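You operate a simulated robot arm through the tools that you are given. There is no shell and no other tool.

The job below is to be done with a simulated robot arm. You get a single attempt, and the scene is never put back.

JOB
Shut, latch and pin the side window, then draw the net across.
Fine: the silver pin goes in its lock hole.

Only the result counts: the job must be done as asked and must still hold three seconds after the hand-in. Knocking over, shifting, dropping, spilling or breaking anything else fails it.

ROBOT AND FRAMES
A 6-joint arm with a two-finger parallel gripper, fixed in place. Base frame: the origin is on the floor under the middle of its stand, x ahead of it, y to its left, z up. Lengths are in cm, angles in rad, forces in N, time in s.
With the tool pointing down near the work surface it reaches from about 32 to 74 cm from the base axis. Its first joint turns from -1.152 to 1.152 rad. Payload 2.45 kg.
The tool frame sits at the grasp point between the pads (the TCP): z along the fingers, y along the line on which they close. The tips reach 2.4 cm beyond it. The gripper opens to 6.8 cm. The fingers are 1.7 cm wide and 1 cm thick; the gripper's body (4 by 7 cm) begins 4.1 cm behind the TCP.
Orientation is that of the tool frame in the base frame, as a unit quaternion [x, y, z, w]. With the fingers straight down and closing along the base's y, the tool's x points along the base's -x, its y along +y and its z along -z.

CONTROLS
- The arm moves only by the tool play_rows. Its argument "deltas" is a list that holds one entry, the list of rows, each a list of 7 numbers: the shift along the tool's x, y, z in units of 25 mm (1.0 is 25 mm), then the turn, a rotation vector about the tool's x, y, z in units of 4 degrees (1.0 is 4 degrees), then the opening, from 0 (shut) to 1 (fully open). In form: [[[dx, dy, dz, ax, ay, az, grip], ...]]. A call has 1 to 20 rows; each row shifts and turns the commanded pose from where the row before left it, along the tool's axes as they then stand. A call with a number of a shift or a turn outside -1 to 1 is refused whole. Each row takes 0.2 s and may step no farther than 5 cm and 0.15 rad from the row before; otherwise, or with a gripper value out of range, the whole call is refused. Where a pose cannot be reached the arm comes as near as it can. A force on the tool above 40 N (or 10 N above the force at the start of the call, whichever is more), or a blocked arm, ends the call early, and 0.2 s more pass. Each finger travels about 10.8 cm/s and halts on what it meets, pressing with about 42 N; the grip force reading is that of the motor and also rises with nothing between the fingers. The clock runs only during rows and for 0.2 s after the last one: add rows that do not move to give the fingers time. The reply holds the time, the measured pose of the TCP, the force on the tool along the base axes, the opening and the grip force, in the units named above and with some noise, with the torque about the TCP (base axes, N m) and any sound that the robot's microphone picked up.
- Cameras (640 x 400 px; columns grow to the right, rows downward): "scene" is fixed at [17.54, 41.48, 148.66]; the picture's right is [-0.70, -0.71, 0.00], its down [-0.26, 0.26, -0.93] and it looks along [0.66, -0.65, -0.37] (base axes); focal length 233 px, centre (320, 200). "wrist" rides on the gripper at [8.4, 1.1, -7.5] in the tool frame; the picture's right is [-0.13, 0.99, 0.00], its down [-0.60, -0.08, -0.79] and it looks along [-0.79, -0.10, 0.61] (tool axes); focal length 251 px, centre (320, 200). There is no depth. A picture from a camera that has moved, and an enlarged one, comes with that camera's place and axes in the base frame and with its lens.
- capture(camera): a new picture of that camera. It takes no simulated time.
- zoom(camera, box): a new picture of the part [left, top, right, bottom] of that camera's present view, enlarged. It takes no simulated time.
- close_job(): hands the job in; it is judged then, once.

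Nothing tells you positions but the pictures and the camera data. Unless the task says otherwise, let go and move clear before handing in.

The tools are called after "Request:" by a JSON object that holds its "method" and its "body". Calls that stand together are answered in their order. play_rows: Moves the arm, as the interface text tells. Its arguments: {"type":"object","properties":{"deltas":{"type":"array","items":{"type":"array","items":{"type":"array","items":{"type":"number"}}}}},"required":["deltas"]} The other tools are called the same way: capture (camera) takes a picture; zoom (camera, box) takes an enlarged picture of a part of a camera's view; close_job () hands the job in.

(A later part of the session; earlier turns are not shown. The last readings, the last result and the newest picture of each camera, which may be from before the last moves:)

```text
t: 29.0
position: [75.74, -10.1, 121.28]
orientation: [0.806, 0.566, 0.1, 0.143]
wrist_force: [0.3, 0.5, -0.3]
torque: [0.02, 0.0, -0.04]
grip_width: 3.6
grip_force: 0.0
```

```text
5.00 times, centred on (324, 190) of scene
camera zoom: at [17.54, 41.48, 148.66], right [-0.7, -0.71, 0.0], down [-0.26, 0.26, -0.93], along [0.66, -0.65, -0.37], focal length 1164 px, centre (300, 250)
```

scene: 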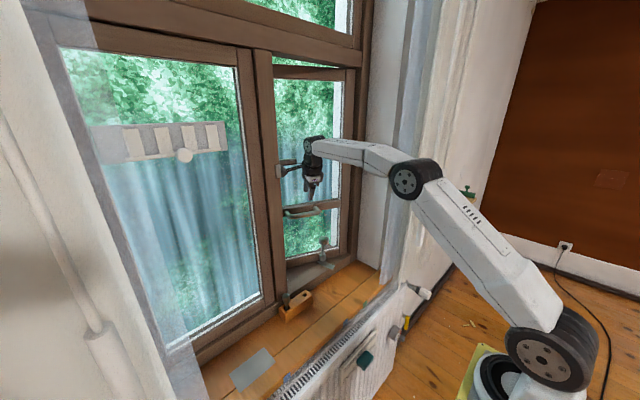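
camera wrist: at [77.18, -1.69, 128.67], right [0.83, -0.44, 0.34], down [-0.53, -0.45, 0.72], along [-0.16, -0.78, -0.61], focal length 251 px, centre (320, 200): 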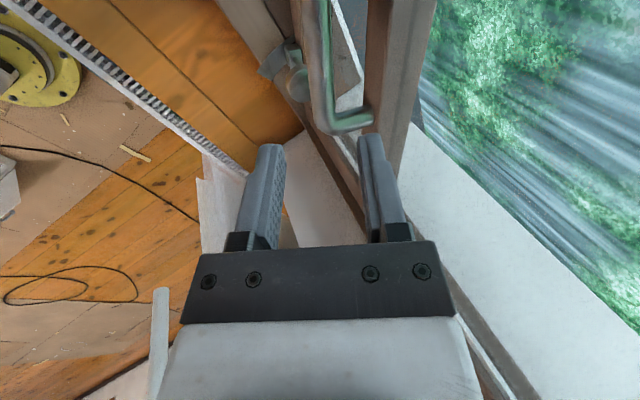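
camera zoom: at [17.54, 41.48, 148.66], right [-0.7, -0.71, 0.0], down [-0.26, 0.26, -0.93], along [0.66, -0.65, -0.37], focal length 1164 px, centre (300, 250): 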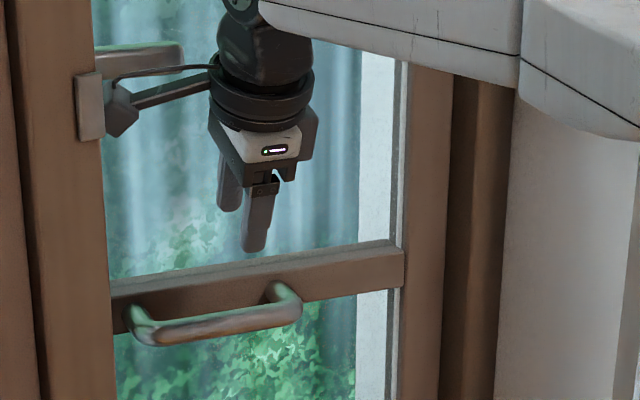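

The fingers hang above the handle, bar nearly between them. I'll descend partway and check the gap behind the bar.

Request:
{"method": "play_rows", "body": {"deltas": [[[0, 0.06, 0.6, 0, 0, 0, 0.53], [0, 0.06, 0.6, 0, 0, 0, 0.53], [0, 0, 0.6, 0, 0, 0, 0.53], [0, 0, 0.6, 0, 0, 0, 0.53]]]}}

Request:
{"method": "zoom", "body": {"camera": "wrist", "box": [220, 50, 460, 200]}}

Request:
{"method": "zoom", "body": {"camera": "scene", "box": [272, 180, 336, 220]}}

```text
t: 30.0
position: [78.07, -10.89, 115.88]
orientation: [0.806, 0.566, 0.099, 0.143]
wrist_force: [0.1, 0.2, 0.7]
torque: [0.01, -0.03, -0.01]
grip_width: 3.58
grip_force: 0.1
```

```text
2.67 times, centred on (340, 125) of wrist
camera zoom: at [79.43, -2.45, 123.29], right [0.83, -0.44, 0.34], down [-0.53, -0.45, 0.72], along [-0.16, -0.78, -0.61], focal length 670 px, centre (267, 400)
```

zoom: 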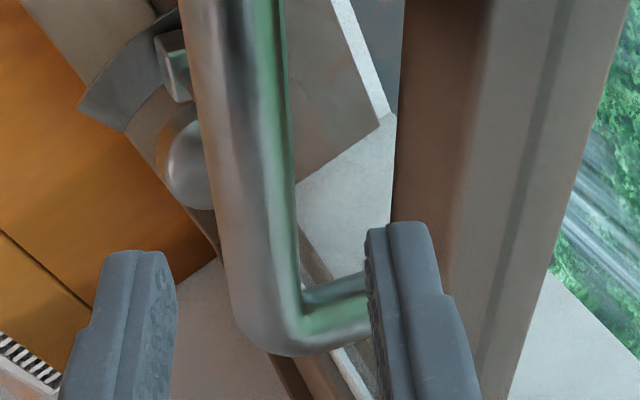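

```text
10.00 times, centred on (304, 200) of scene
camera zoom: at [17.54, 41.48, 148.66], right [-0.7, -0.71, 0.0], down [-0.26, 0.26, -0.93], along [0.66, -0.65, -0.37], focal length 2327 px, centre (480, 200)
```

zoom: 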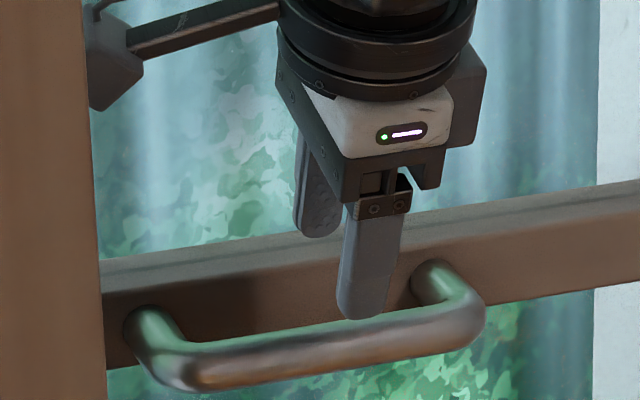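

Request:
{"method": "play_rows", "body": {"deltas": [[[0, -0.25, 0, 0, 0, 0, 0.47], [0, 0, 0.5, 0, 0, 0, 0.47], [0, 0, 0.5, 0, 0, 0, 0.47], [0, 0, 0.5, 0, 0, 0, 0.47]]]}}

Request:
{"method": "zoom", "body": {"camera": "wrist", "box": [220, 50, 460, 200]}}

Request:
{"method": "zoom", "body": {"camera": "scene", "box": [272, 180, 336, 220]}}

```text
t: 31.0
position: [78.67, -11.1, 112.04]
orientation: [0.807, 0.565, 0.1, 0.142]
wrist_force: [0.7, 1.1, -0.3]
torque: [0.03, -0.04, -0.02]
grip_width: 3.2
grip_force: 0.1
```

```text
2.67 times, centred on (340, 125) of wrist
camera zoom: at [80.04, -2.67, 119.55], right [0.83, -0.44, 0.34], down [-0.53, -0.45, 0.72], along [-0.16, -0.78, -0.61], focal length 670 px, centre (267, 400)
```

zoom: 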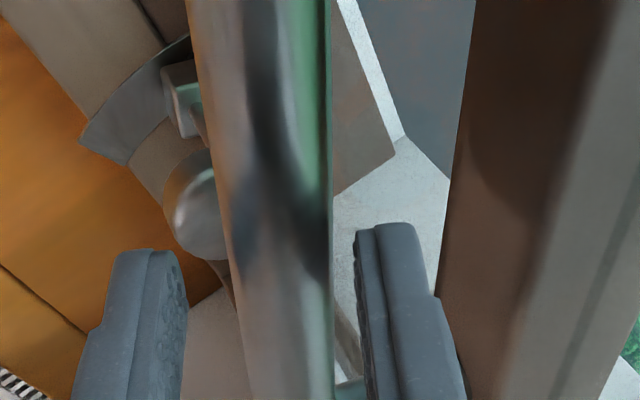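

```text
10.00 times, centred on (304, 200) of scene
camera zoom: at [17.54, 41.48, 148.66], right [-0.7, -0.71, 0.0], down [-0.26, 0.26, -0.93], along [0.66, -0.65, -0.37], focal length 2327 px, centre (480, 200)
```

zoom: 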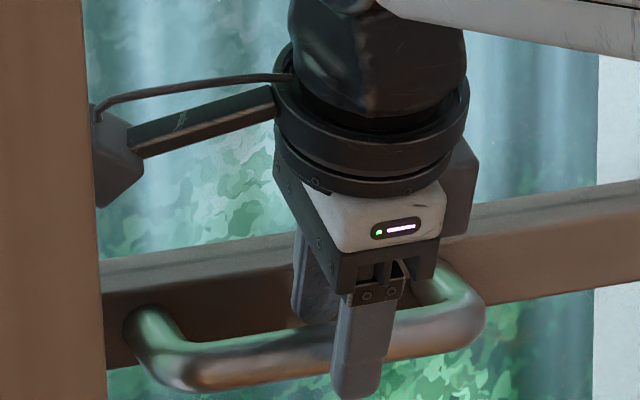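

The bar is between the fingers with the rear finger clear of the rail. I'll go 1.5 cm deeper and close on it.

Request:
{"method": "play_rows", "body": {"deltas": [[[0, 0.04, 0.3, 0, 0, 0, 0.47], [0, 0.04, 0.3, 0, 0, 0, 0.47], [0, 0, 0, 0, 0, 0, 0.3], [0, 0, 0, 0, 0, 0, 0.2], [0, 0, 0, 0, 0, 0, 0.2]]]}}

Request:
{"method": "zoom", "body": {"camera": "wrist", "box": [220, 50, 460, 200]}}

```text
t: 32.2
position: [79.24, -11.46, 110.94]
orientation: [0.806, 0.566, 0.101, 0.143]
wrist_force: [-0.4, -1.6, 2.8]
torque: [0.48, -0.28, -0.45]
grip_width: 2.02
grip_force: 37.1
```

```text
2.67 times, centred on (340, 125) of wrist
camera zoom: at [80.65, -2.98, 118.3], right [0.83, -0.44, 0.34], down [-0.53, -0.45, 0.72], along [-0.16, -0.78, -0.61], focal length 670 px, centre (267, 400)
```

zoom: 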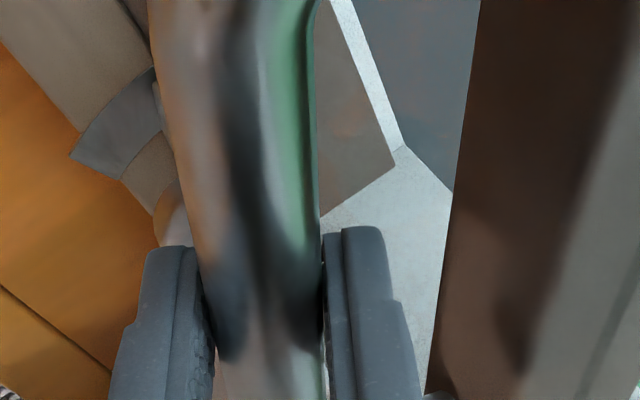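

The bar is held firmly (2.0 cm, 37 N). I'll try a small closing swing of about 2.5° around the hinge and read the forces.

Request:
{"method": "play_rows", "body": {"deltas": [[[-0.024, -0.172, -0.063, 0, 0.107, -0.294, 0.2], [-0.024, -0.172, -0.063, 0, 0.107, -0.294, 0.2], [0, 0, 0, 0, 0, 0, 0.2]]]}}

Request:
{"method": "zoom", "body": {"camera": "scene", "box": [296, 225, 360, 275]}}

Request:
{"method": "zoom", "body": {"camera": "wrist", "box": [220, 50, 460, 200]}}

```text
t: 33.0
position: [78.27, -11.32, 110.8]
orientation: [0.793, 0.584, 0.103, 0.141]
wrist_force: [-2.6, -8.5, 5.4]
torque: [0.02, 0.03, -0.75]
grip_width: 2.04
grip_force: 37.1
```

```text
8.00 times, centred on (328, 250) of scene
camera zoom: at [17.52, 41.45, 148.68], right [-0.7, -0.71, 0.0], down [-0.26, 0.26, -0.93], along [0.66, -0.65, -0.37], focal length 1862 px, centre (256, -200)
```

zoom: 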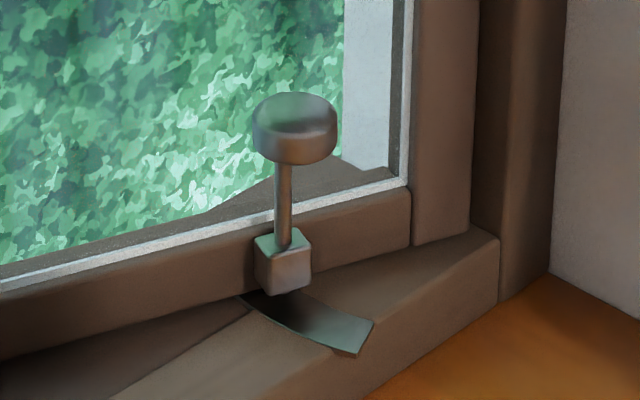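

```text
2.67 times, centred on (340, 125) of wrist
camera zoom: at [79.37, -2.9, 118.28], right [0.85, -0.4, 0.34], down [-0.51, -0.47, 0.72], along [-0.13, -0.79, -0.61], focal length 670 px, centre (267, 400)
```

zoom: 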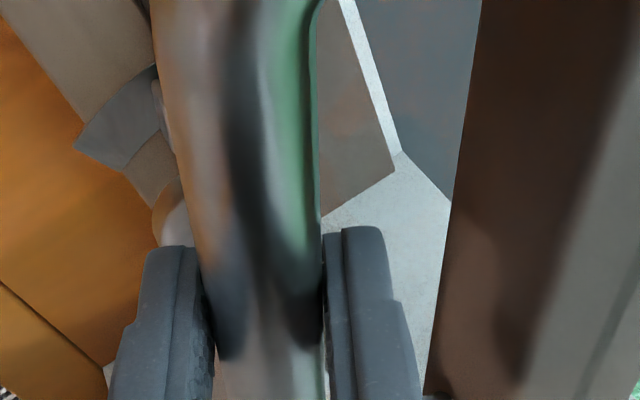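

The sash swings freely with only a few newtons, and the block slides along the arc, so the stay is not locking it. I'll keep swinging it shut, keeping the tool turned with the sash.

Request:
{"method": "play_rows", "body": {"deltas": [[[-0.045, -0.171, -0.0624, 0, 0.107, -0.294, 0.2], [-0.045, -0.171, -0.0624, 0, 0.107, -0.294, 0.2], [-0.04, -0.171, -0.0624, 0, 0.107, -0.294, 0.2], [-0.04, -0.171, -0.0624, 0, 0.107, -0.294, 0.2], [0, 0, 0, 0, 0, 0, 0.2]]]}}

```text
t: 34.2
position: [76.36, -11.48, 110.91]
orientation: [0.767, 0.617, 0.11, 0.136]
wrist_force: [0.9, -25.1, 4.9]
torque: [0.23, -0.24, -0.57]
grip_width: 2.03
grip_force: 37.5
```

Sideways force has built up along the bar. I'll ease the hand slightly toward −y to see whether that relieves it.

Request:
{"method": "play_rows", "body": {"deltas": [[[-0.1, 0, 0, 0, 0, 0, 0.2], [0, 0, 0, 0, 0, 0, 0.2]]]}}

```text
t: 34.8
position: [76.29, -11.53, 110.71]
orientation: [0.768, 0.617, 0.109, 0.135]
wrist_force: [-1.5, -16.5, 5.4]
torque: [-0.29, 0.06, -0.74]
grip_width: 2.02
grip_force: 37.5
```

That relieved it, so the true hinge axis lies farther out than I assumed. I'll continue closing with more drift along −y.

Request:
{"method": "play_rows", "body": {"deltas": [[[-0.16, -0.1, -0.036, 0, 0.06, -0.17, 0.2], [-0.075, -0.171, -0.0624, 0, 0.107, -0.294, 0.2], [-0.075, -0.171, -0.0624, 0, 0.107, -0.294, 0.2], [0, 0, 0, 0, 0, 0, 0.2]]]}}

Request:
{"method": "capture", "body": {"camera": "scene"}}

Request:
{"method": "capture", "body": {"camera": "wrist"}}

```text
t: 35.8
position: [75.14, -11.61, 110.81]
orientation: [0.749, 0.639, 0.115, 0.132]
wrist_force: [-2.3, 9.2, 10.7]
torque: [0.31, -0.06, -0.52]
grip_width: 2.0
grip_force: 38.1
```

```text
taken
```

scene: 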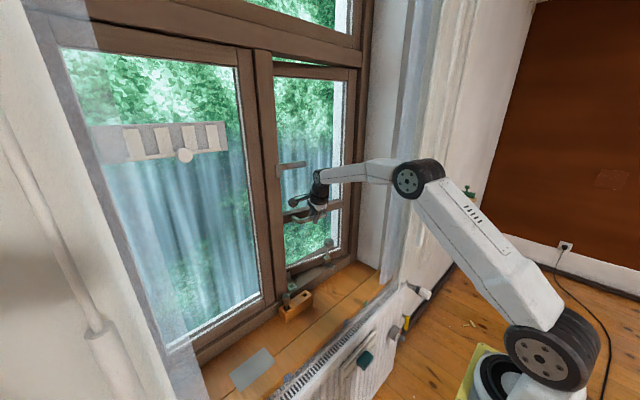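

```text
taken
camera wrist: at [74.77, -3.16, 118.31], right [0.9, -0.27, 0.34], down [-0.44, -0.54, 0.72], along [-0.01, -0.79, -0.61], focal length 251 px, centre (320, 200)
```

wrist: 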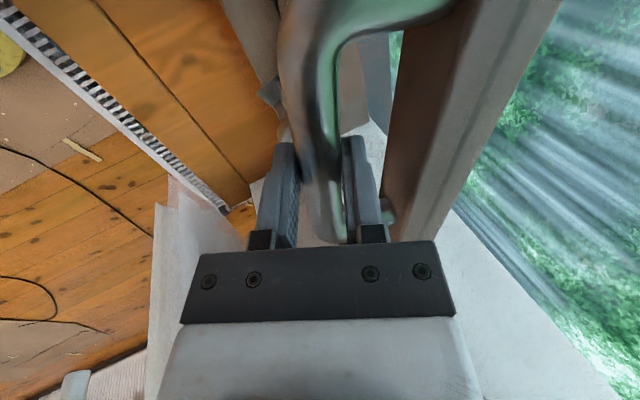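

The sash is now about 9° open and everything follows. I'll continue in small steps until it seats.

Request:
{"method": "play_rows", "body": {"deltas": [[[-0.02, -0.171, -0.0624, 0, 0.107, -0.294, 0.2], [-0.03, -0.171, -0.0624, 0, 0.107, -0.294, 0.2], [-0.047, -0.171, -0.0624, 0, 0.107, -0.294, 0.2], [-0.047, -0.171, -0.0624, 0, 0.107, -0.294, 0.2], [0, 0, 0, 0, 0, 0, 0.2]]]}}

Request:
{"method": "capture", "body": {"camera": "scene"}}

```text
t: 37.0
position: [73.1, -12.02, 110.89]
orientation: [0.72, 0.672, 0.119, 0.127]
wrist_force: [-5.0, 3.9, 10.5]
torque: [0.33, -0.06, -0.65]
grip_width: 2.03
grip_force: 37.4
```

```text
taken
```

scene: 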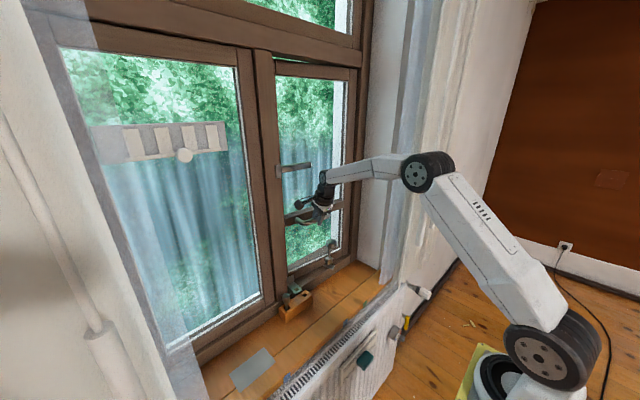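

The hasp is nearing the wooden pin block, so I'll check clearance there before seating the sash.

Request:
{"method": "zoom", "body": {"camera": "scene", "box": [264, 270, 328, 310]}}

Request:
{"method": "zoom", "body": {"camera": "scene", "box": [260, 150, 388, 230]}}

```text
10.00 times, centred on (296, 290) of scene
camera zoom: at [17.5, 41.49, 148.67], right [-0.7, -0.71, 0.0], down [-0.26, 0.26, -0.93], along [0.66, -0.65, -0.37], focal length 2327 px, centre (560, -700)
```

zoom: 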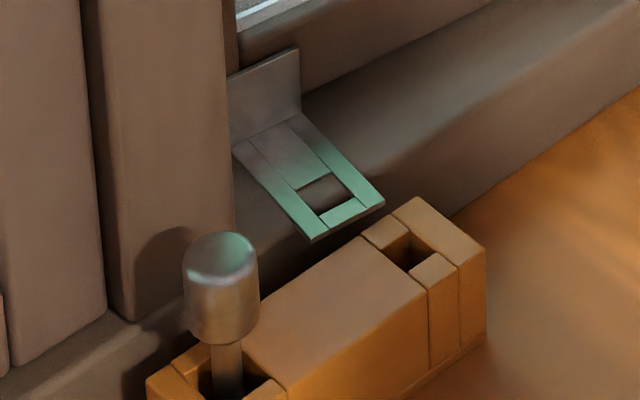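

```text
5.00 times, centred on (324, 190) of scene
camera zoom: at [17.5, 41.49, 148.67], right [-0.7, -0.71, 0.0], down [-0.26, 0.26, -0.93], along [0.66, -0.65, -0.37], focal length 1164 px, centre (300, 250)
```

zoom: 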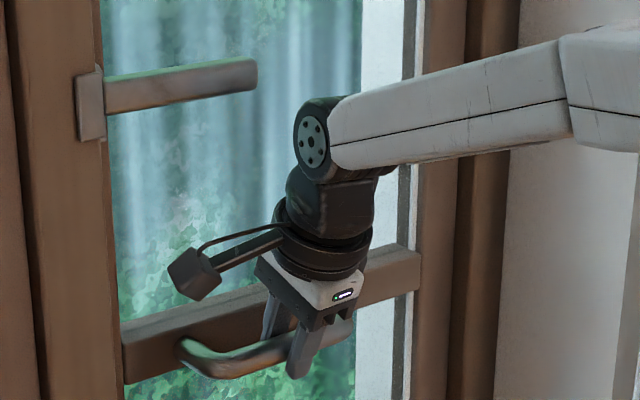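

The hasp plate rides above the block, and its hole is heading for the block's empty square hole at about (70.2, -2.7), which must be the lock hole. I'll finish the last few degrees and watch for the stop.

Request:
{"method": "play_rows", "body": {"deltas": [[[-0.047, -0.171, -0.0624, 0, 0.107, -0.294, 0.2], [-0.047, -0.171, -0.0624, 0, 0.107, -0.294, 0.2], [-0.03, -0.12, -0.044, 0, 0.08, -0.21, 0.2], [0, 0, 0, 0, 0, 0, 0.2]]]}}

Request:
{"method": "zoom", "body": {"camera": "scene", "box": [264, 270, 328, 310]}}

```text
t: 38.0
position: [71.83, -12.46, 110.87]
orientation: [0.701, 0.692, 0.122, 0.124]
wrist_force: [-1.8, -7.7, 5.9]
torque: [-0.44, 0.03, -0.87]
grip_width: 2.05
grip_force: 37.5
```

```text
10.00 times, centred on (296, 290) of scene
camera zoom: at [17.52, 41.46, 148.67], right [-0.7, -0.71, 0.0], down [-0.26, 0.26, -0.93], along [0.66, -0.65, -0.37], focal length 2327 px, centre (560, -700)
```

zoom: 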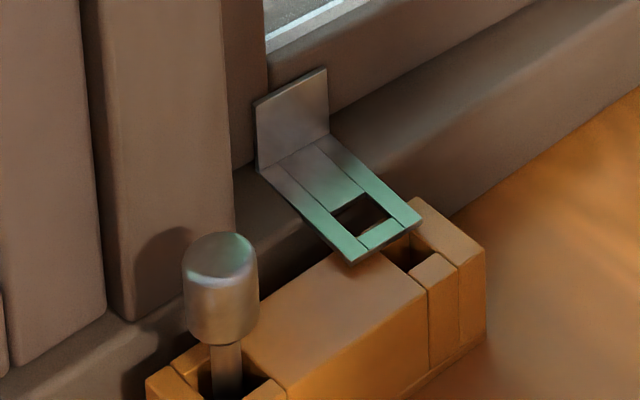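

Request:
{"method": "play_rows", "body": {"deltas": [[[-0.06, -0.171, -0.0624, 0, 0.107, -0.294, 0.2], [-0.06, -0.171, -0.0624, 0, 0.107, -0.294, 0.2], [0, 0, 0, 0, 0, 0, 0.2]]]}}

Request:
{"method": "zoom", "body": {"camera": "scene", "box": [264, 270, 328, 310]}}

```text
t: 38.8
position: [71.02, -12.77, 110.89]
orientation: [0.685, 0.707, 0.125, 0.121]
wrist_force: [0.9, -16.4, 4.5]
torque: [-0.24, -0.01, -0.85]
grip_width: 2.03
grip_force: 37.6
```

```text
10.00 times, centred on (296, 290) of scene
camera zoom: at [17.53, 41.43, 148.68], right [-0.7, -0.71, 0.0], down [-0.26, 0.26, -0.93], along [0.66, -0.65, -0.37], focal length 2327 px, centre (560, -700)
```

zoom: 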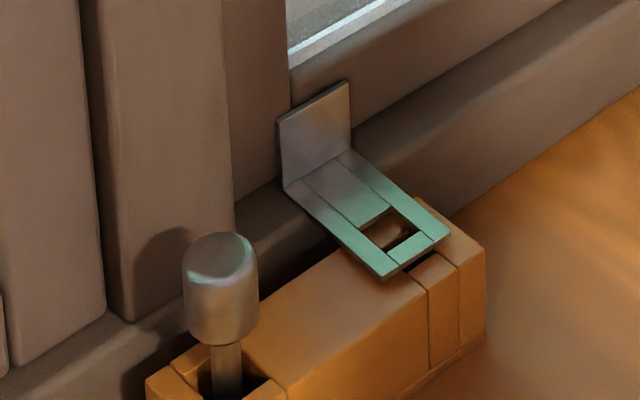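

Request:
{"method": "play_rows", "body": {"deltas": [[[-0.14, -0.1, -0.036, 0, 0.03, -0.08, 0.2], [-0.04, -0.1, -0.036, 0, 0.03, -0.08, 0.2], [0, 0, 0, 0, 0, 0, 0.2]]]}}

Request:
{"method": "zoom", "body": {"camera": "scene", "box": [264, 270, 328, 310]}}

Request:
{"method": "zoom", "body": {"camera": "scene", "box": [240, 140, 400, 240]}}

```text
t: 39.6
position: [70.49, -12.89, 110.8]
orientation: [0.68, 0.712, 0.126, 0.119]
wrist_force: [0.6, 0.8, 5.5]
torque: [1.26, -0.16, -0.14]
grip_width: 2.02
grip_force: 38.0
```

```text
10.00 times, centred on (296, 290) of scene
camera zoom: at [17.52, 41.48, 148.67], right [-0.7, -0.71, 0.0], down [-0.26, 0.26, -0.93], along [0.66, -0.65, -0.37], focal length 2327 px, centre (560, -700)
```

zoom: 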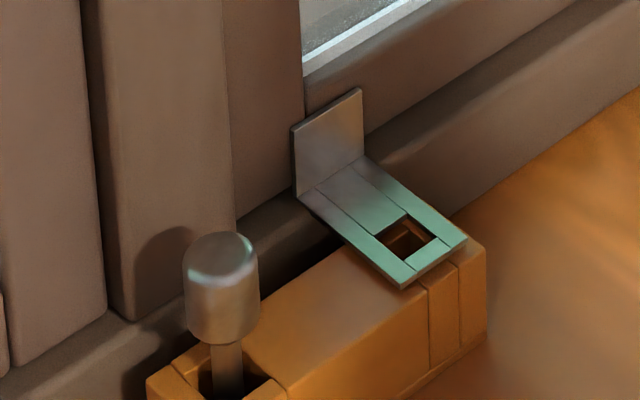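

```text
4.00 times, centred on (320, 190) of scene
camera zoom: at [17.52, 41.48, 148.67], right [-0.7, -0.71, 0.0], down [-0.26, 0.26, -0.93], along [0.66, -0.65, -0.37], focal length 931 px, centre (320, 240)
```

zoom: 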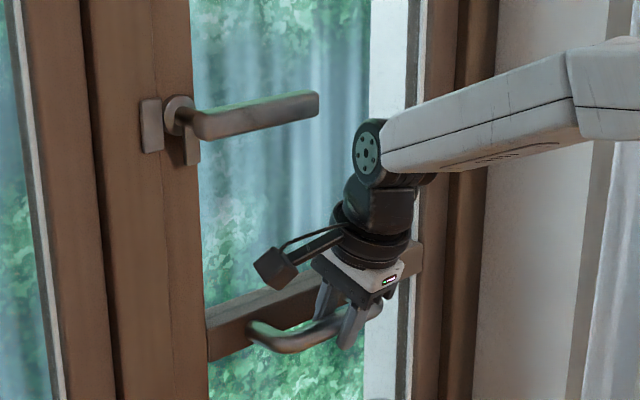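

The sash looks almost flush and the hasp hole nearly lines up with the block hole. I'll pull gently a bit more to find the stop.

Request:
{"method": "play_rows", "body": {"deltas": [[[-0.01, -0.08, -0.029, 0, 0.02, -0.06, 0.2], [0, 0, 0, 0, 0, 0, 0.2]]]}}

Request:
{"method": "play_rows", "body": {"deltas": [[[-0.01, -0.08, -0.029, 0, 0.02, -0.06, 0.2], [0, 0, 0, 0, 0, 0, 0.2]]]}}

Request:
{"method": "zoom", "body": {"camera": "scene", "box": [264, 270, 328, 310]}}

```text
t: 40.2
position: [70.46, -13.01, 110.75]
orientation: [0.679, 0.713, 0.127, 0.12]
wrist_force: [11.4, 5.9, 0.7]
torque: [0.49, -0.18, -0.63]
grip_width: 2.0
grip_force: 37.9
```

```text
t: 40.8
position: [70.34, -12.91, 110.74]
orientation: [0.678, 0.714, 0.129, 0.122]
wrist_force: [13.1, 0.8, -6.3]
torque: [-0.15, -0.2, -0.88]
grip_width: 2.01
grip_force: 37.7
stopped in row 2: the force on the tool passed its limit at 41 N (the readings are from after the stop); the commanded pose is now the measured one
```

```text
10.00 times, centred on (296, 290) of scene
camera zoom: at [17.6, 41.48, 148.66], right [-0.7, -0.71, 0.0], down [-0.26, 0.26, -0.93], along [0.66, -0.65, -0.37], focal length 2327 px, centre (560, -700)
```

zoom: 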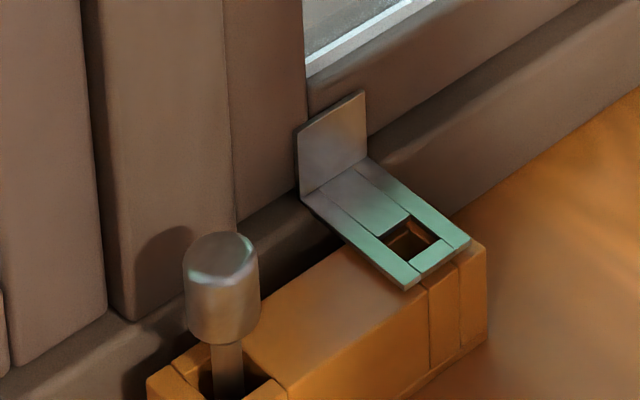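

The sash has met its stop and the hasp hole sits over the lock hole, so it is shut. I'll let go of the handle, rise clear, and check that it stays shut.

Request:
{"method": "play_rows", "body": {"deltas": [[[0, 0, 0, 0, 0, 0, 0.43], [0, 0, 0, 0, 0, 0, 0.43], [0, 0, -0.4, 0, 0, 0, 0.43], [0, 0, -0.6, 0, 0, 0, 0.43], [0, 0, -0.8, 0, 0, 0, 0.43], [0, 0, -0.8, 0, 0, 0, 0.43], [0, 0, -0.8, 0, 0, 0, 0.43]]]}}

Request:
{"method": "zoom", "body": {"camera": "scene", "box": [264, 270, 328, 310]}}

Request:
{"method": "capture", "body": {"camera": "wrist"}}

Request:
{"method": "zoom", "body": {"camera": "scene", "box": [240, 140, 400, 240]}}

```text
t: 42.4
position: [67.24, -13.15, 118.79]
orientation: [0.677, 0.714, 0.128, 0.122]
wrist_force: [-0.4, 0.0, 0.0]
torque: [0.01, 0.0, 0.03]
grip_width: 2.9
grip_force: 0.1
```

```text
10.00 times, centred on (296, 290) of scene
camera zoom: at [17.54, 41.48, 148.67], right [-0.7, -0.71, 0.0], down [-0.26, 0.26, -0.93], along [0.66, -0.65, -0.37], focal length 2327 px, centre (560, -700)
```

zoom: 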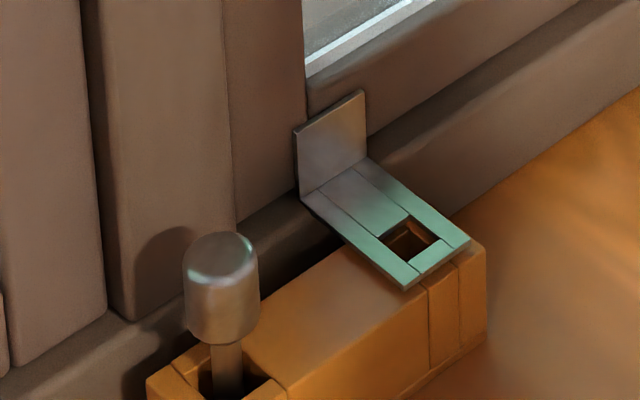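

```text
taken
camera wrist: at [65.19, -4.81, 126.23], right [0.93, -0.08, 0.35], down [-0.32, -0.62, 0.72], along [0.16, -0.78, -0.61], focal length 251 px, centre (320, 200)
```

wrist: 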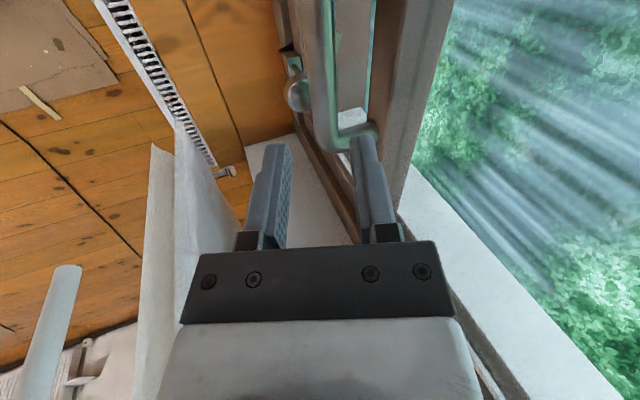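

```text
4.00 times, centred on (320, 190) of scene
camera zoom: at [17.54, 41.48, 148.67], right [-0.7, -0.71, 0.0], down [-0.26, 0.26, -0.93], along [0.66, -0.65, -0.37], focal length 931 px, centre (320, 240)
```

zoom: 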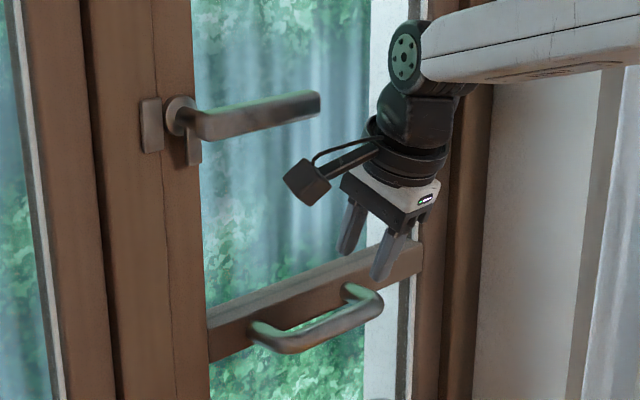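

The sash stays shut. Next the latch: I'll close the fingers and rise above the lever (about z 131, y 1 to -9) to line up a push from above.

Request:
{"method": "play_rows", "body": {"deltas": [[[0.306, 0.294, -0.914, 0, 0, 0, 0.2], [0.306, 0.294, -0.914, 0, 0, 0, 0], [0.306, 0.294, -0.914, 0, 0, 0, 0], [0.306, 0.294, -0.914, 0, 0, 0, 0], [0.306, 0.294, -0.914, 0, 0, 0, 0], [0.306, 0.294, -0.914, 0, 0, 0, 0], [0.306, 0.294, -0.914, 0, 0, 0, 0], [0.306, 0.294, -0.914, 0, 0, 0, 0]]]}}

Request:
{"method": "capture", "body": {"camera": "wrist"}}

Request:
{"method": "zoom", "body": {"camera": "scene", "box": [260, 120, 388, 200]}}

```text
t: 44.2
position: [66.06, -6.93, 137.81]
orientation: [0.676, 0.715, 0.129, 0.122]
wrist_force: [-0.6, -0.3, -0.3]
torque: [-0.02, 0.02, 0.0]
grip_width: 0.01
grip_force: 23.8
```

```text
taken
camera wrist: at [63.99, 1.33, 145.34], right [0.94, -0.08, 0.35], down [-0.32, -0.62, 0.72], along [0.16, -0.78, -0.61], focal length 251 px, centre (320, 200)
```

wrist: 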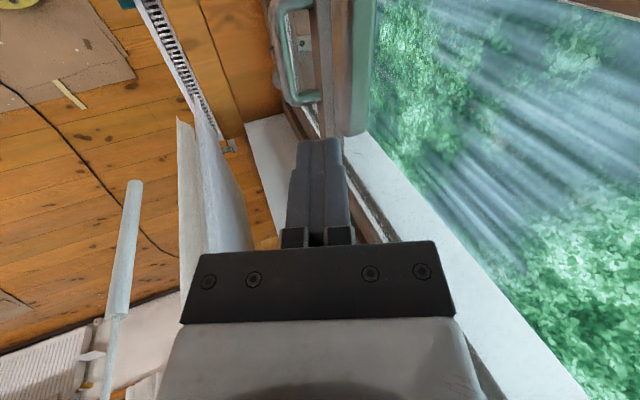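

```text
5.00 times, centred on (324, 160) of scene
camera zoom: at [17.54, 41.48, 148.66], right [-0.7, -0.71, 0.0], down [-0.26, 0.26, -0.93], along [0.66, -0.65, -0.37], focal length 1164 px, centre (300, 400)
```

zoom: 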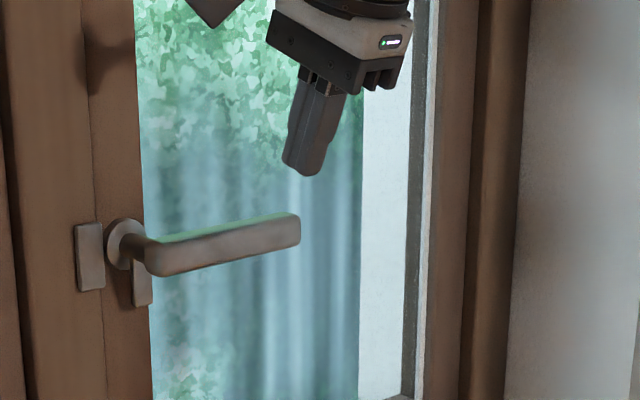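

The lever's centreline is at x≈70.8 with its pivot near (y 1.2, z 131.4). I'll bring the closed fingertips just above it, about 4.5 cm out from the pivot, so the palm clears the pivot at the end of the turn.

Request:
{"method": "play_rows", "body": {"deltas": [[[0.343, 0.426, 0.415, 0, 0, 0, 0], [0.343, 0.426, 0.415, 0, 0, 0, 0], [0.343, 0.426, 0.415, 0, 0, 0, 0], [0, 0, 0, 0, 0, 0, 0]]]}}

Request:
{"method": "capture", "body": {"camera": "wrist"}}

Request:
{"method": "zoom", "body": {"camera": "scene", "box": [260, 120, 388, 200]}}

```text
t: 45.2
position: [69.92, -4.04, 136.02]
orientation: [0.677, 0.714, 0.129, 0.123]
wrist_force: [0.4, -0.6, 0.2]
torque: [0.01, -0.02, 0.0]
grip_width: 0.0
grip_force: 23.6
```

```text
taken
camera wrist: at [67.76, 4.17, 143.5], right [0.93, -0.08, 0.35], down [-0.32, -0.62, 0.72], along [0.16, -0.78, -0.61], focal length 251 px, centre (320, 200)
```

wrist: 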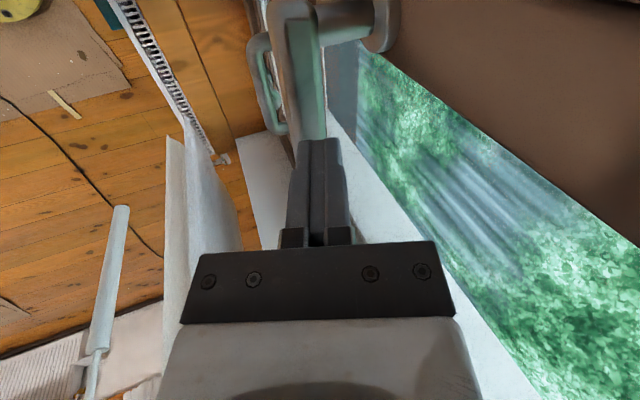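

```text
5.00 times, centred on (324, 160) of scene
camera zoom: at [17.54, 41.48, 148.66], right [-0.7, -0.71, 0.0], down [-0.26, 0.26, -0.93], along [0.66, -0.65, -0.37], focal length 1164 px, centre (300, 400)
```

zoom: 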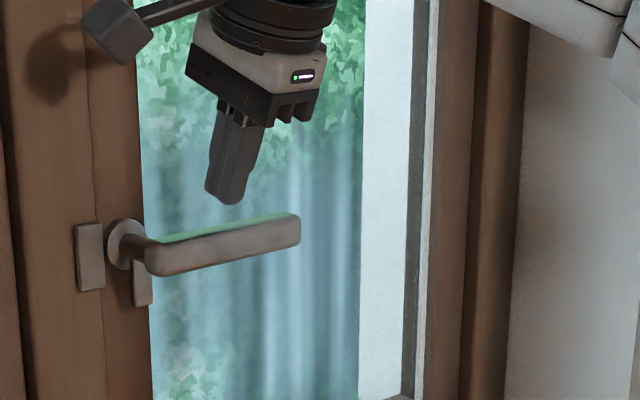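

The fingertips hover over the lever, slightly window-side. I'll shift 0.5 cm toward the room and begin pressing down along the arc.

Request:
{"method": "play_rows", "body": {"deltas": [[[0.005, -0.18, 0.199, 0, 0, 0, 0], [0.005, -0.18, 0.199, 0, 0, 0, 0], [-0.014, -0.083, 0.222, 0, 0, 0, 0], [-0.014, -0.083, 0.222, 0, 0, 0, 0]]]}}

Request:
{"method": "zoom", "body": {"camera": "scene", "box": [260, 120, 388, 200]}}

```text
t: 46.2
position: [69.33, -4.34, 133.82]
orientation: [0.677, 0.714, 0.128, 0.122]
wrist_force: [-0.1, -0.6, -0.4]
torque: [0.02, 0.04, 0.0]
grip_width: 0.0
grip_force: 24.2
```

```text
5.00 times, centred on (324, 160) of scene
camera zoom: at [17.54, 41.48, 148.67], right [-0.7, -0.71, 0.0], down [-0.26, 0.26, -0.93], along [0.66, -0.65, -0.37], focal length 1164 px, centre (300, 400)
```

zoom: 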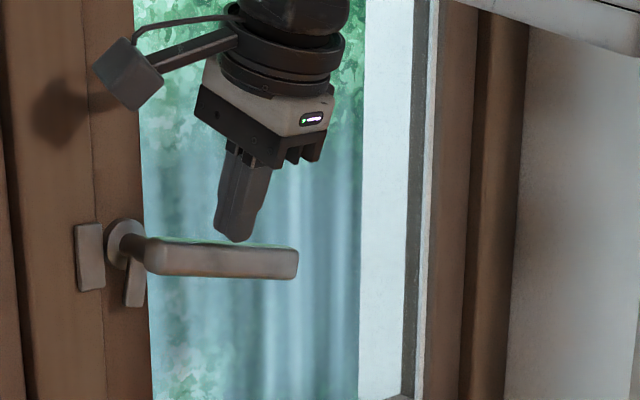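

The lever is turning with almost no resistance. Continuing along the arc.

Request:
{"method": "play_rows", "body": {"deltas": [[[0.05, -0.079, 0.22, 0, 0, 0, 0], [0.05, -0.079, 0.22, 0, 0, 0, 0], [0.108, -0.069, 0.202, 0, 0, 0, 0], [0.108, -0.069, 0.202, 0, 0, 0, 0], [0.158, -0.054, 0.17, 0, 0, 0, 0], [0.158, -0.054, 0.17, 0, 0, 0, 0]]]}}

Request:
{"method": "zoom", "body": {"camera": "scene", "box": [260, 120, 388, 200]}}

```text
t: 47.6
position: [69.43, -2.7, 130.58]
orientation: [0.676, 0.715, 0.129, 0.123]
wrist_force: [-0.3, 0.3, 0.0]
torque: [0.03, 0.01, -0.01]
grip_width: 0.0
grip_force: 23.4
```

```text
5.00 times, centred on (324, 160) of scene
camera zoom: at [17.54, 41.48, 148.66], right [-0.7, -0.71, 0.0], down [-0.26, 0.26, -0.93], along [0.66, -0.65, -0.37], focal length 1164 px, centre (300, 400)
```

zoom: 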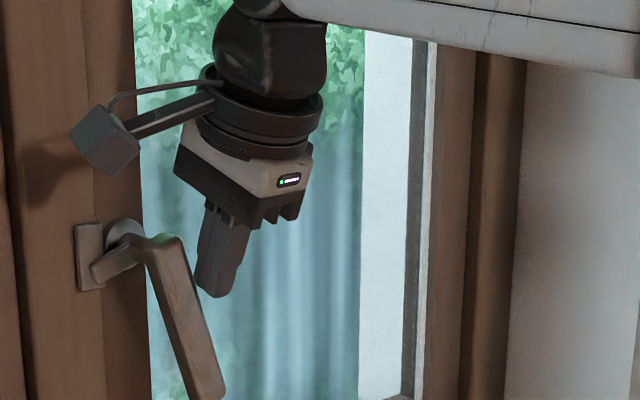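

The lever is about two-thirds down and the spur is coming over the keeper. I'll finish the turn.

Request:
{"method": "play_rows", "body": {"deltas": [[[0.2, -0.036, 0.127, 0, 0, 0, 0], [0.2, -0.036, 0.127, 0, 0, 0, 0], [0.228, -0.014, 0.073, 0, 0, 0, 0], [0.228, -0.014, 0.073, 0, 0, 0, 0]]]}}

Request:
{"method": "zoom", "body": {"camera": "scene", "box": [260, 120, 388, 200]}}

```text
t: 48.6
position: [69.46, -1.9, 130.05]
orientation: [0.681, 0.709, 0.127, 0.13]
wrist_force: [1.6, -8.0, -0.1]
torque: [0.02, -0.02, -0.11]
grip_width: 0.0
grip_force: 23.5
stopped in row 4: the force on the tool passed its limit at 44 N (the readings are from after the stop); the commanded pose is now the measured one
```

```text
5.00 times, centred on (324, 160) of scene
camera zoom: at [17.54, 41.45, 148.67], right [-0.7, -0.71, 0.0], down [-0.26, 0.26, -0.93], along [0.66, -0.65, -0.37], focal length 1164 px, centre (300, 400)
```

zoom: 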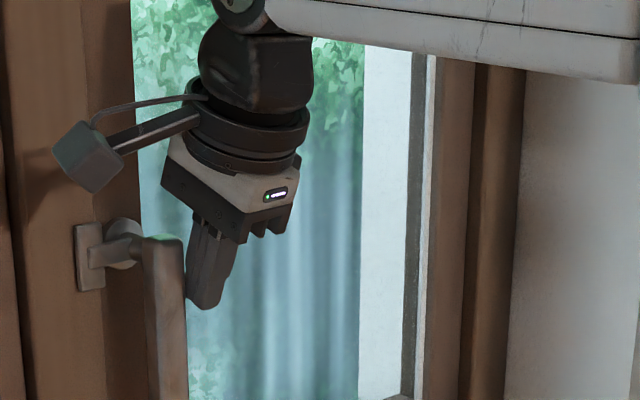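

The lever stopped hard at vertical with the spur across the keeper. I'll back away and inspect it.

Request:
{"method": "play_rows", "body": {"deltas": [[[-0.4, -0.1, 0, 0, 0, 0, 0], [-0.4, -0.6, -0.3, 0, 0, 0, 0], [0, -0.9, -0.4, 0, 0, 0, 0], [0, -0.9, -0.4, 0, 0, 0, 0]]]}}

Request:
{"method": "zoom", "body": {"camera": "scene", "box": [256, 140, 336, 190]}}

Request:
{"method": "zoom", "body": {"camera": "scene", "box": [264, 270, 328, 310]}}

Request:
{"method": "capture", "body": {"camera": "wrist"}}

```text
t: 49.6
position: [62.76, -3.97, 130.41]
orientation: [0.68, 0.71, 0.128, 0.13]
wrist_force: [0.1, -0.2, 0.4]
torque: [-0.03, -0.03, -0.02]
grip_width: 0.0
grip_force: 23.5
```

```text
8.00 times, centred on (296, 165) of scene
camera zoom: at [17.54, 41.48, 148.67], right [-0.7, -0.71, 0.0], down [-0.26, 0.26, -0.93], along [0.66, -0.65, -0.37], focal length 1862 px, centre (512, 480)
```

zoom: 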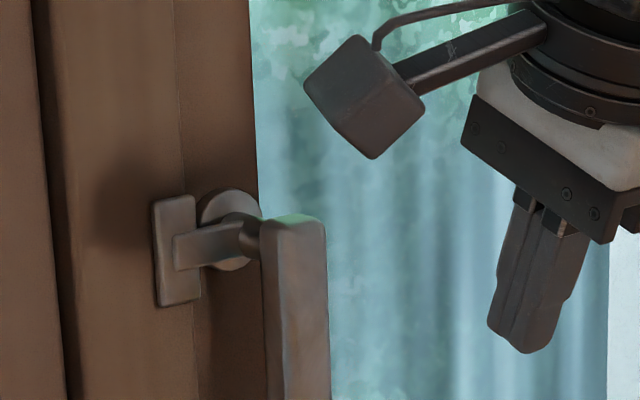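

```text
10.00 times, centred on (296, 290) of scene
camera zoom: at [17.54, 41.48, 148.67], right [-0.7, -0.71, 0.0], down [-0.26, 0.26, -0.93], along [0.66, -0.65, -0.37], focal length 2327 px, centre (560, -700)
```

zoom: 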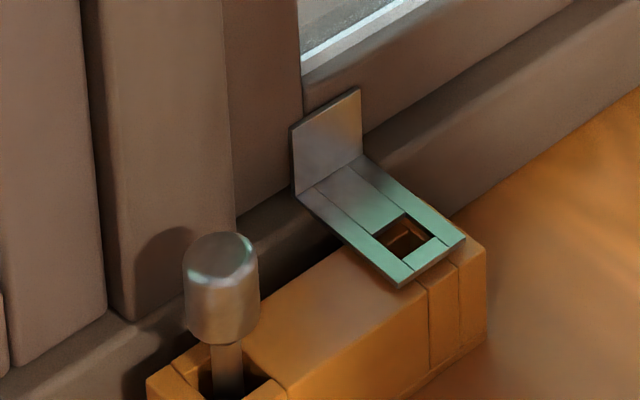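

```text
taken
camera wrist: at [60.7, 4.44, 137.81], right [0.93, -0.09, 0.36], down [-0.33, -0.61, 0.72], along [0.16, -0.79, -0.6], focal length 251 px, centre (320, 200)
```

wrist: 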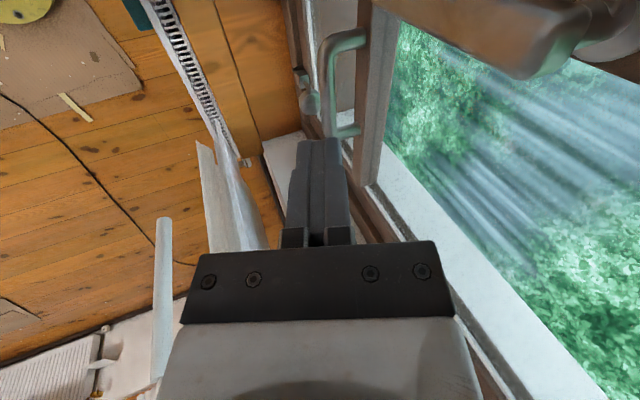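

The latch is home: lever hanging, spur over the keeper. Next is the silver pin in the sill block at about (70.1, 6.1), head from z≈85 to 88.5; I'll roll the tool back so the camera is on the room side and move above it.

Request:
{"method": "play_rows", "body": {"deltas": [[[0.41, -0.341, 0.807, 0, 0, 0, 0], [0.41, -0.341, 0.807, 0, 0, 0, 0], [0.41, -0.341, 0.807, 0, 0, 0, 0], [0.41, -0.341, 0.807, 0, 0, 0, 0.5], [0.41, -0.341, 0.807, 0, 0, 0, 0.8], [0.41, -0.341, 0.807, 0, 0, 0, 0.8], [0.41, -0.341, 0.807, 0, 0, 0, 0.8], [0, 0, 0, 0, 0, -1, 0.8], [0, 0, 0, 0, 0, -1, 0.8], [0, 0, 0, 0, 0, -1, 0.8], [0, 0, 0, 0, 0, -1, 0.8], [0, 0, 0, 0, 0, -1, 0.8], [0, 0, 0, 0, 0, -1, 0.8], [0, 0, 0, 0, 0, -1, 0.8], [0, 0, 0, 0, 0, -1, 0.8], [0, 0, 0, 0, 0, -1, 0.8], [0, 0, 0, 0, 0, -1, 0.8], [0, 0, 0, 0, 0, -1, 0.8], [0, 0, 0, 0, 0, -1, 0.8], [0, 0, 0, 0, 0, -1, 0.8]]]}}

Request:
{"method": "play_rows", "body": {"deltas": [[[0, 0, 0, 0, 0, -1, 0.8], [0, 0, 0, 0, 0, -1, 0.8], [0, 0, 0, 0, 0, -1, 0.8], [0, 0, 0, 0, 0, -1, 0.8], [0, 0, 0, 0, 0, -1, 0.8], [0, 0, 0, 0, 0, -1, 0.8], [0, 0, 0, 0, 0, -1, 0.8], [0, 0, 0, 0, 0, -1, 0.8], [0, 0, 0, 0, 0, -1, 0.8], [0, 0, 0, 0, 0, -0.3, 0.8]]]}}

Request:
{"method": "capture", "body": {"camera": "wrist"}}

Request:
{"method": "capture", "body": {"camera": "scene"}}

```text
t: 53.8
position: [61.88, 3.16, 115.16]
orientation: [0.299, 0.937, 0.059, 0.173]
wrist_force: [-0.5, -0.4, 0.6]
torque: [0.0, -0.01, 0.0]
grip_width: 5.44
grip_force: 0.0
```

```text
t: 56.0
position: [62.04, 3.01, 115.07]
orientation: [-0.016, 0.983, -0.001, 0.182]
wrist_force: [0.5, 0.1, 0.1]
torque: [0.03, 0.01, 0.0]
grip_width: 5.43
grip_force: 0.0
```

```text
taken
camera wrist: at [51.43, 3.83, 119.04], right [0.09, 1.0, 0.04], down [0.28, -0.06, 0.96], along [0.96, -0.07, -0.29], focal length 251 px, centre (320, 200)
```

wrist: 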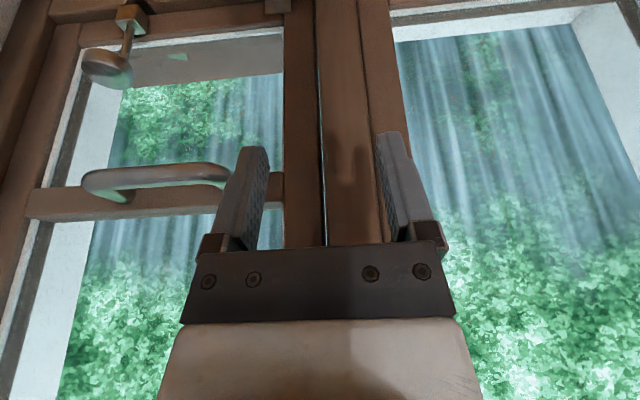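

```text
taken
```

scene: 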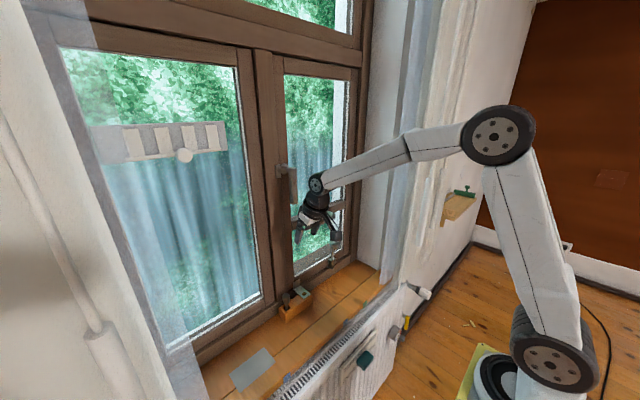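

Request:
{"method": "play_rows", "body": {"deltas": [[[0.109, 0.137, 0.899, 0, 0, 0, 0.8], [0.109, 0.137, 0.899, 0, 0, 0, 0.8], [0.109, 0.137, 0.899, 0, 0, 0, 0.8], [0.109, 0.137, 0.899, 0, 0, 0, 0.8], [0.109, 0.137, 0.899, 0, 0, 0, 0.8], [0.109, 0.137, 0.899, 0, 0, 0, 0.8], [0.109, 0.137, 0.899, 0, 0, 0, 0.8], [0.109, 0.137, 0.899, 0, 0, 0, 0.8], [0.109, 0.137, 0.899, 0, 0, 0, 0.8]]]}}

Request:
{"method": "capture", "body": {"camera": "wrist"}}

Request:
{"method": "zoom", "body": {"camera": "scene", "box": [248, 250, 344, 310]}}

```text
t: 58.0
position: [66.77, 6.1, 95.22]
orientation: [-0.015, 0.983, 0.001, 0.183]
wrist_force: [0.6, 0.6, 0.3]
torque: [-0.01, 0.03, -0.01]
grip_width: 5.43
grip_force: 0.0
```

```text
taken
camera wrist: at [56.23, 6.97, 99.19], right [0.09, 0.99, 0.04], down [0.28, -0.07, 0.96], along [0.96, -0.08, -0.29], focal length 251 px, centre (320, 200)
```

wrist: 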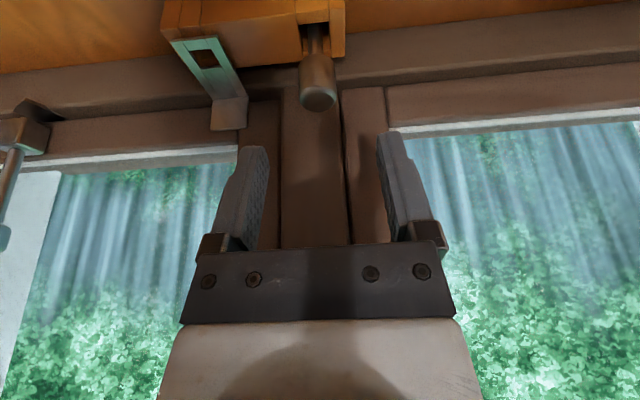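

```text
6.67 times, centred on (296, 280) of scene
camera zoom: at [17.54, 41.48, 148.66], right [-0.7, -0.71, 0.0], down [-0.26, 0.26, -0.93], along [0.66, -0.65, -0.37], focal length 1551 px, centre (480, -333)
```

zoom: 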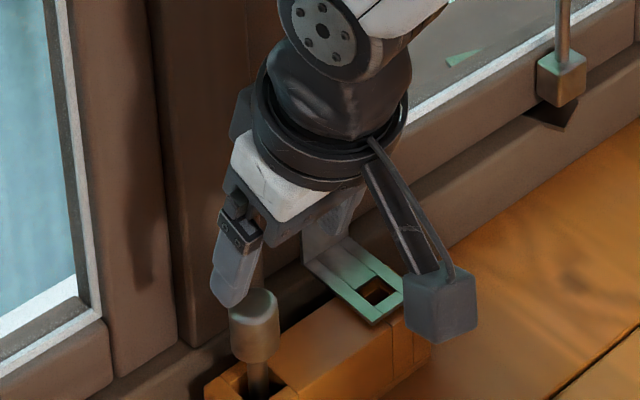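

The pin head is right ahead, centred between the fingers at about (70.2, 6.0), top at z≈88. I'll advance, straddle it and grip.

Request:
{"method": "play_rows", "body": {"deltas": [[[-0.03, -0.028, 0.734, 0, 0, 0, 0.8], [-0.03, -0.028, 0.734, 0, 0, 0, 0.8], [0, 0, 0.734, 0, 0, 0, 0.8], [0, 0, 0.734, 0, 0, 0, 0.8], [0, 0, 0.734, 0, 0, 0, 0.8], [0, 0, 0, 0, 0, 0, 0.8]]]}}

Request:
{"method": "zoom", "body": {"camera": "wrist", "box": [200, 60, 440, 210]}}

Request:
{"method": "zoom", "body": {"camera": "scene", "box": [264, 270, 328, 310]}}

```text
t: 59.4
position: [70.34, 5.99, 86.76]
orientation: [-0.015, 0.983, 0.0, 0.182]
wrist_force: [0.2, -0.5, 0.3]
torque: [-0.05, -0.02, -0.01]
grip_width: 5.45
grip_force: 0.1
```

```text
2.67 times, centred on (320, 135) of wrist
camera zoom: at [59.79, 6.84, 90.69], right [0.09, 0.99, 0.04], down [0.28, -0.07, 0.96], along [0.96, -0.08, -0.29], focal length 670 px, centre (320, 373)
```

zoom: 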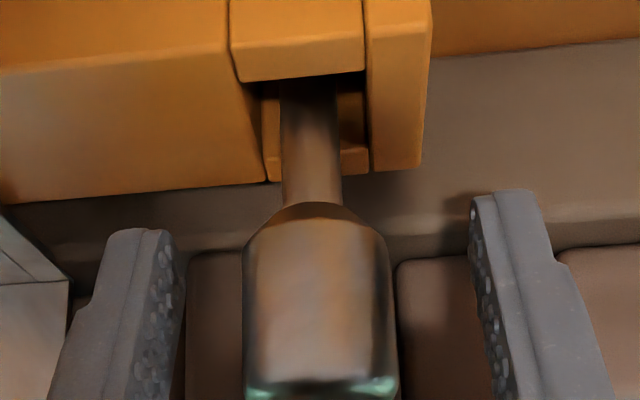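

```text
10.00 times, centred on (296, 290) of scene
camera zoom: at [17.54, 41.48, 148.66], right [-0.7, -0.71, 0.0], down [-0.26, 0.26, -0.93], along [0.66, -0.65, -0.37], focal length 2327 px, centre (560, -700)
```

zoom: 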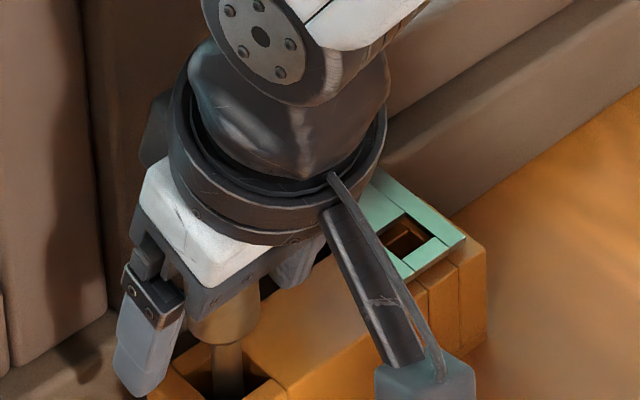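

Request:
{"method": "play_rows", "body": {"deltas": [[[0, 0, 0, 0, 0, 0, 0.5], [0, 0, 0, 0, 0, 0, 0.25], [0, 0, 0, 0, 0, 0, 0.25], [0, 0, 0, 0, 0, 0, 0.25]]]}}

Request:
{"method": "zoom", "body": {"camera": "wrist", "box": [200, 60, 440, 210]}}

```text
t: 60.4
position: [70.41, 6.02, 86.61]
orientation: [-0.015, 0.983, 0.0, 0.182]
wrist_force: [0.2, 0.1, 0.6]
torque: [0.05, -0.01, -0.03]
grip_width: 2.48
grip_force: 40.7
```

```text
2.67 times, centred on (320, 135) of wrist
camera zoom: at [59.78, 6.84, 90.73], right [0.09, 0.99, 0.04], down [0.28, -0.07, 0.96], along [0.96, -0.08, -0.29], focal length 670 px, centre (320, 373)
```

zoom: 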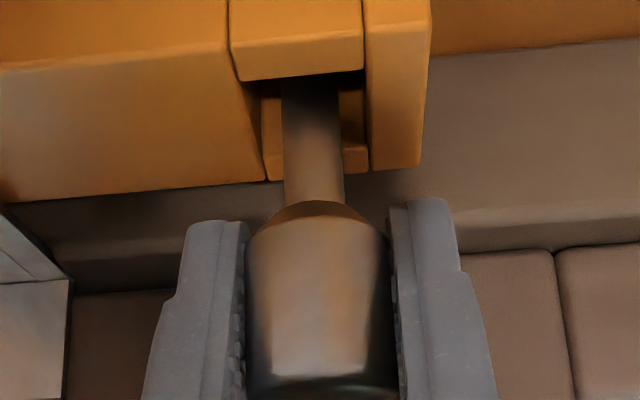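

The pin head is gripped at 2.48 cm with no side force. I'll lift it straight up.

Request:
{"method": "play_rows", "body": {"deltas": [[[-0.0715, -0.0015, -0.1865, 0, 0, 0, 0.25], [-0.143, -0.003, -0.373, 0, 0, 0, 0.25], [-0.143, -0.003, -0.373, 0, 0, 0, 0.25], [-0.143, -0.003, -0.373, 0, 0, 0, 0.25], [-0.143, -0.003, -0.373, 0, 0, 0, 0.25], [-0.143, -0.003, -0.373, 0, 0, 0, 0.25], [-0.143, -0.003, -0.373, 0, 0, 0, 0.25], [0, 0, 0, 0, 0, 0, 0.25]]]}}

Request:
{"method": "capture", "body": {"camera": "wrist"}}

Request:
{"method": "zoom", "body": {"camera": "scene", "box": [248, 255, 344, 315]}}

```text
t: 62.2
position: [70.37, 5.94, 93.24]
orientation: [-0.015, 0.983, 0.0, 0.183]
wrist_force: [0.8, 0.5, -0.8]
torque: [-0.01, 0.03, -0.02]
grip_width: 2.46
grip_force: 40.4
```

```text
taken
camera wrist: at [59.78, 6.72, 97.23], right [0.09, 0.99, 0.04], down [0.28, -0.07, 0.96], along [0.96, -0.08, -0.29], focal length 251 px, centre (320, 200)
```

wrist: 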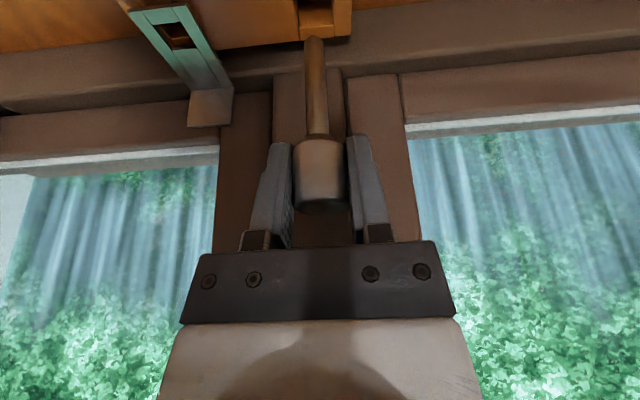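

```text
6.67 times, centred on (296, 285) of scene
camera zoom: at [17.54, 41.48, 148.66], right [-0.7, -0.71, 0.0], down [-0.26, 0.26, -0.93], along [0.66, -0.65, -0.37], focal length 1551 px, centre (480, -367)
```

zoom: 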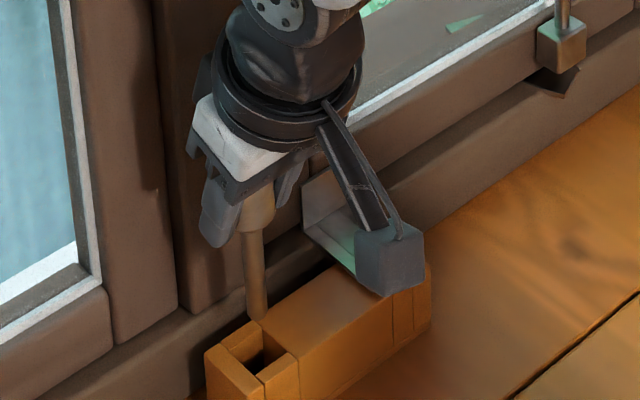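

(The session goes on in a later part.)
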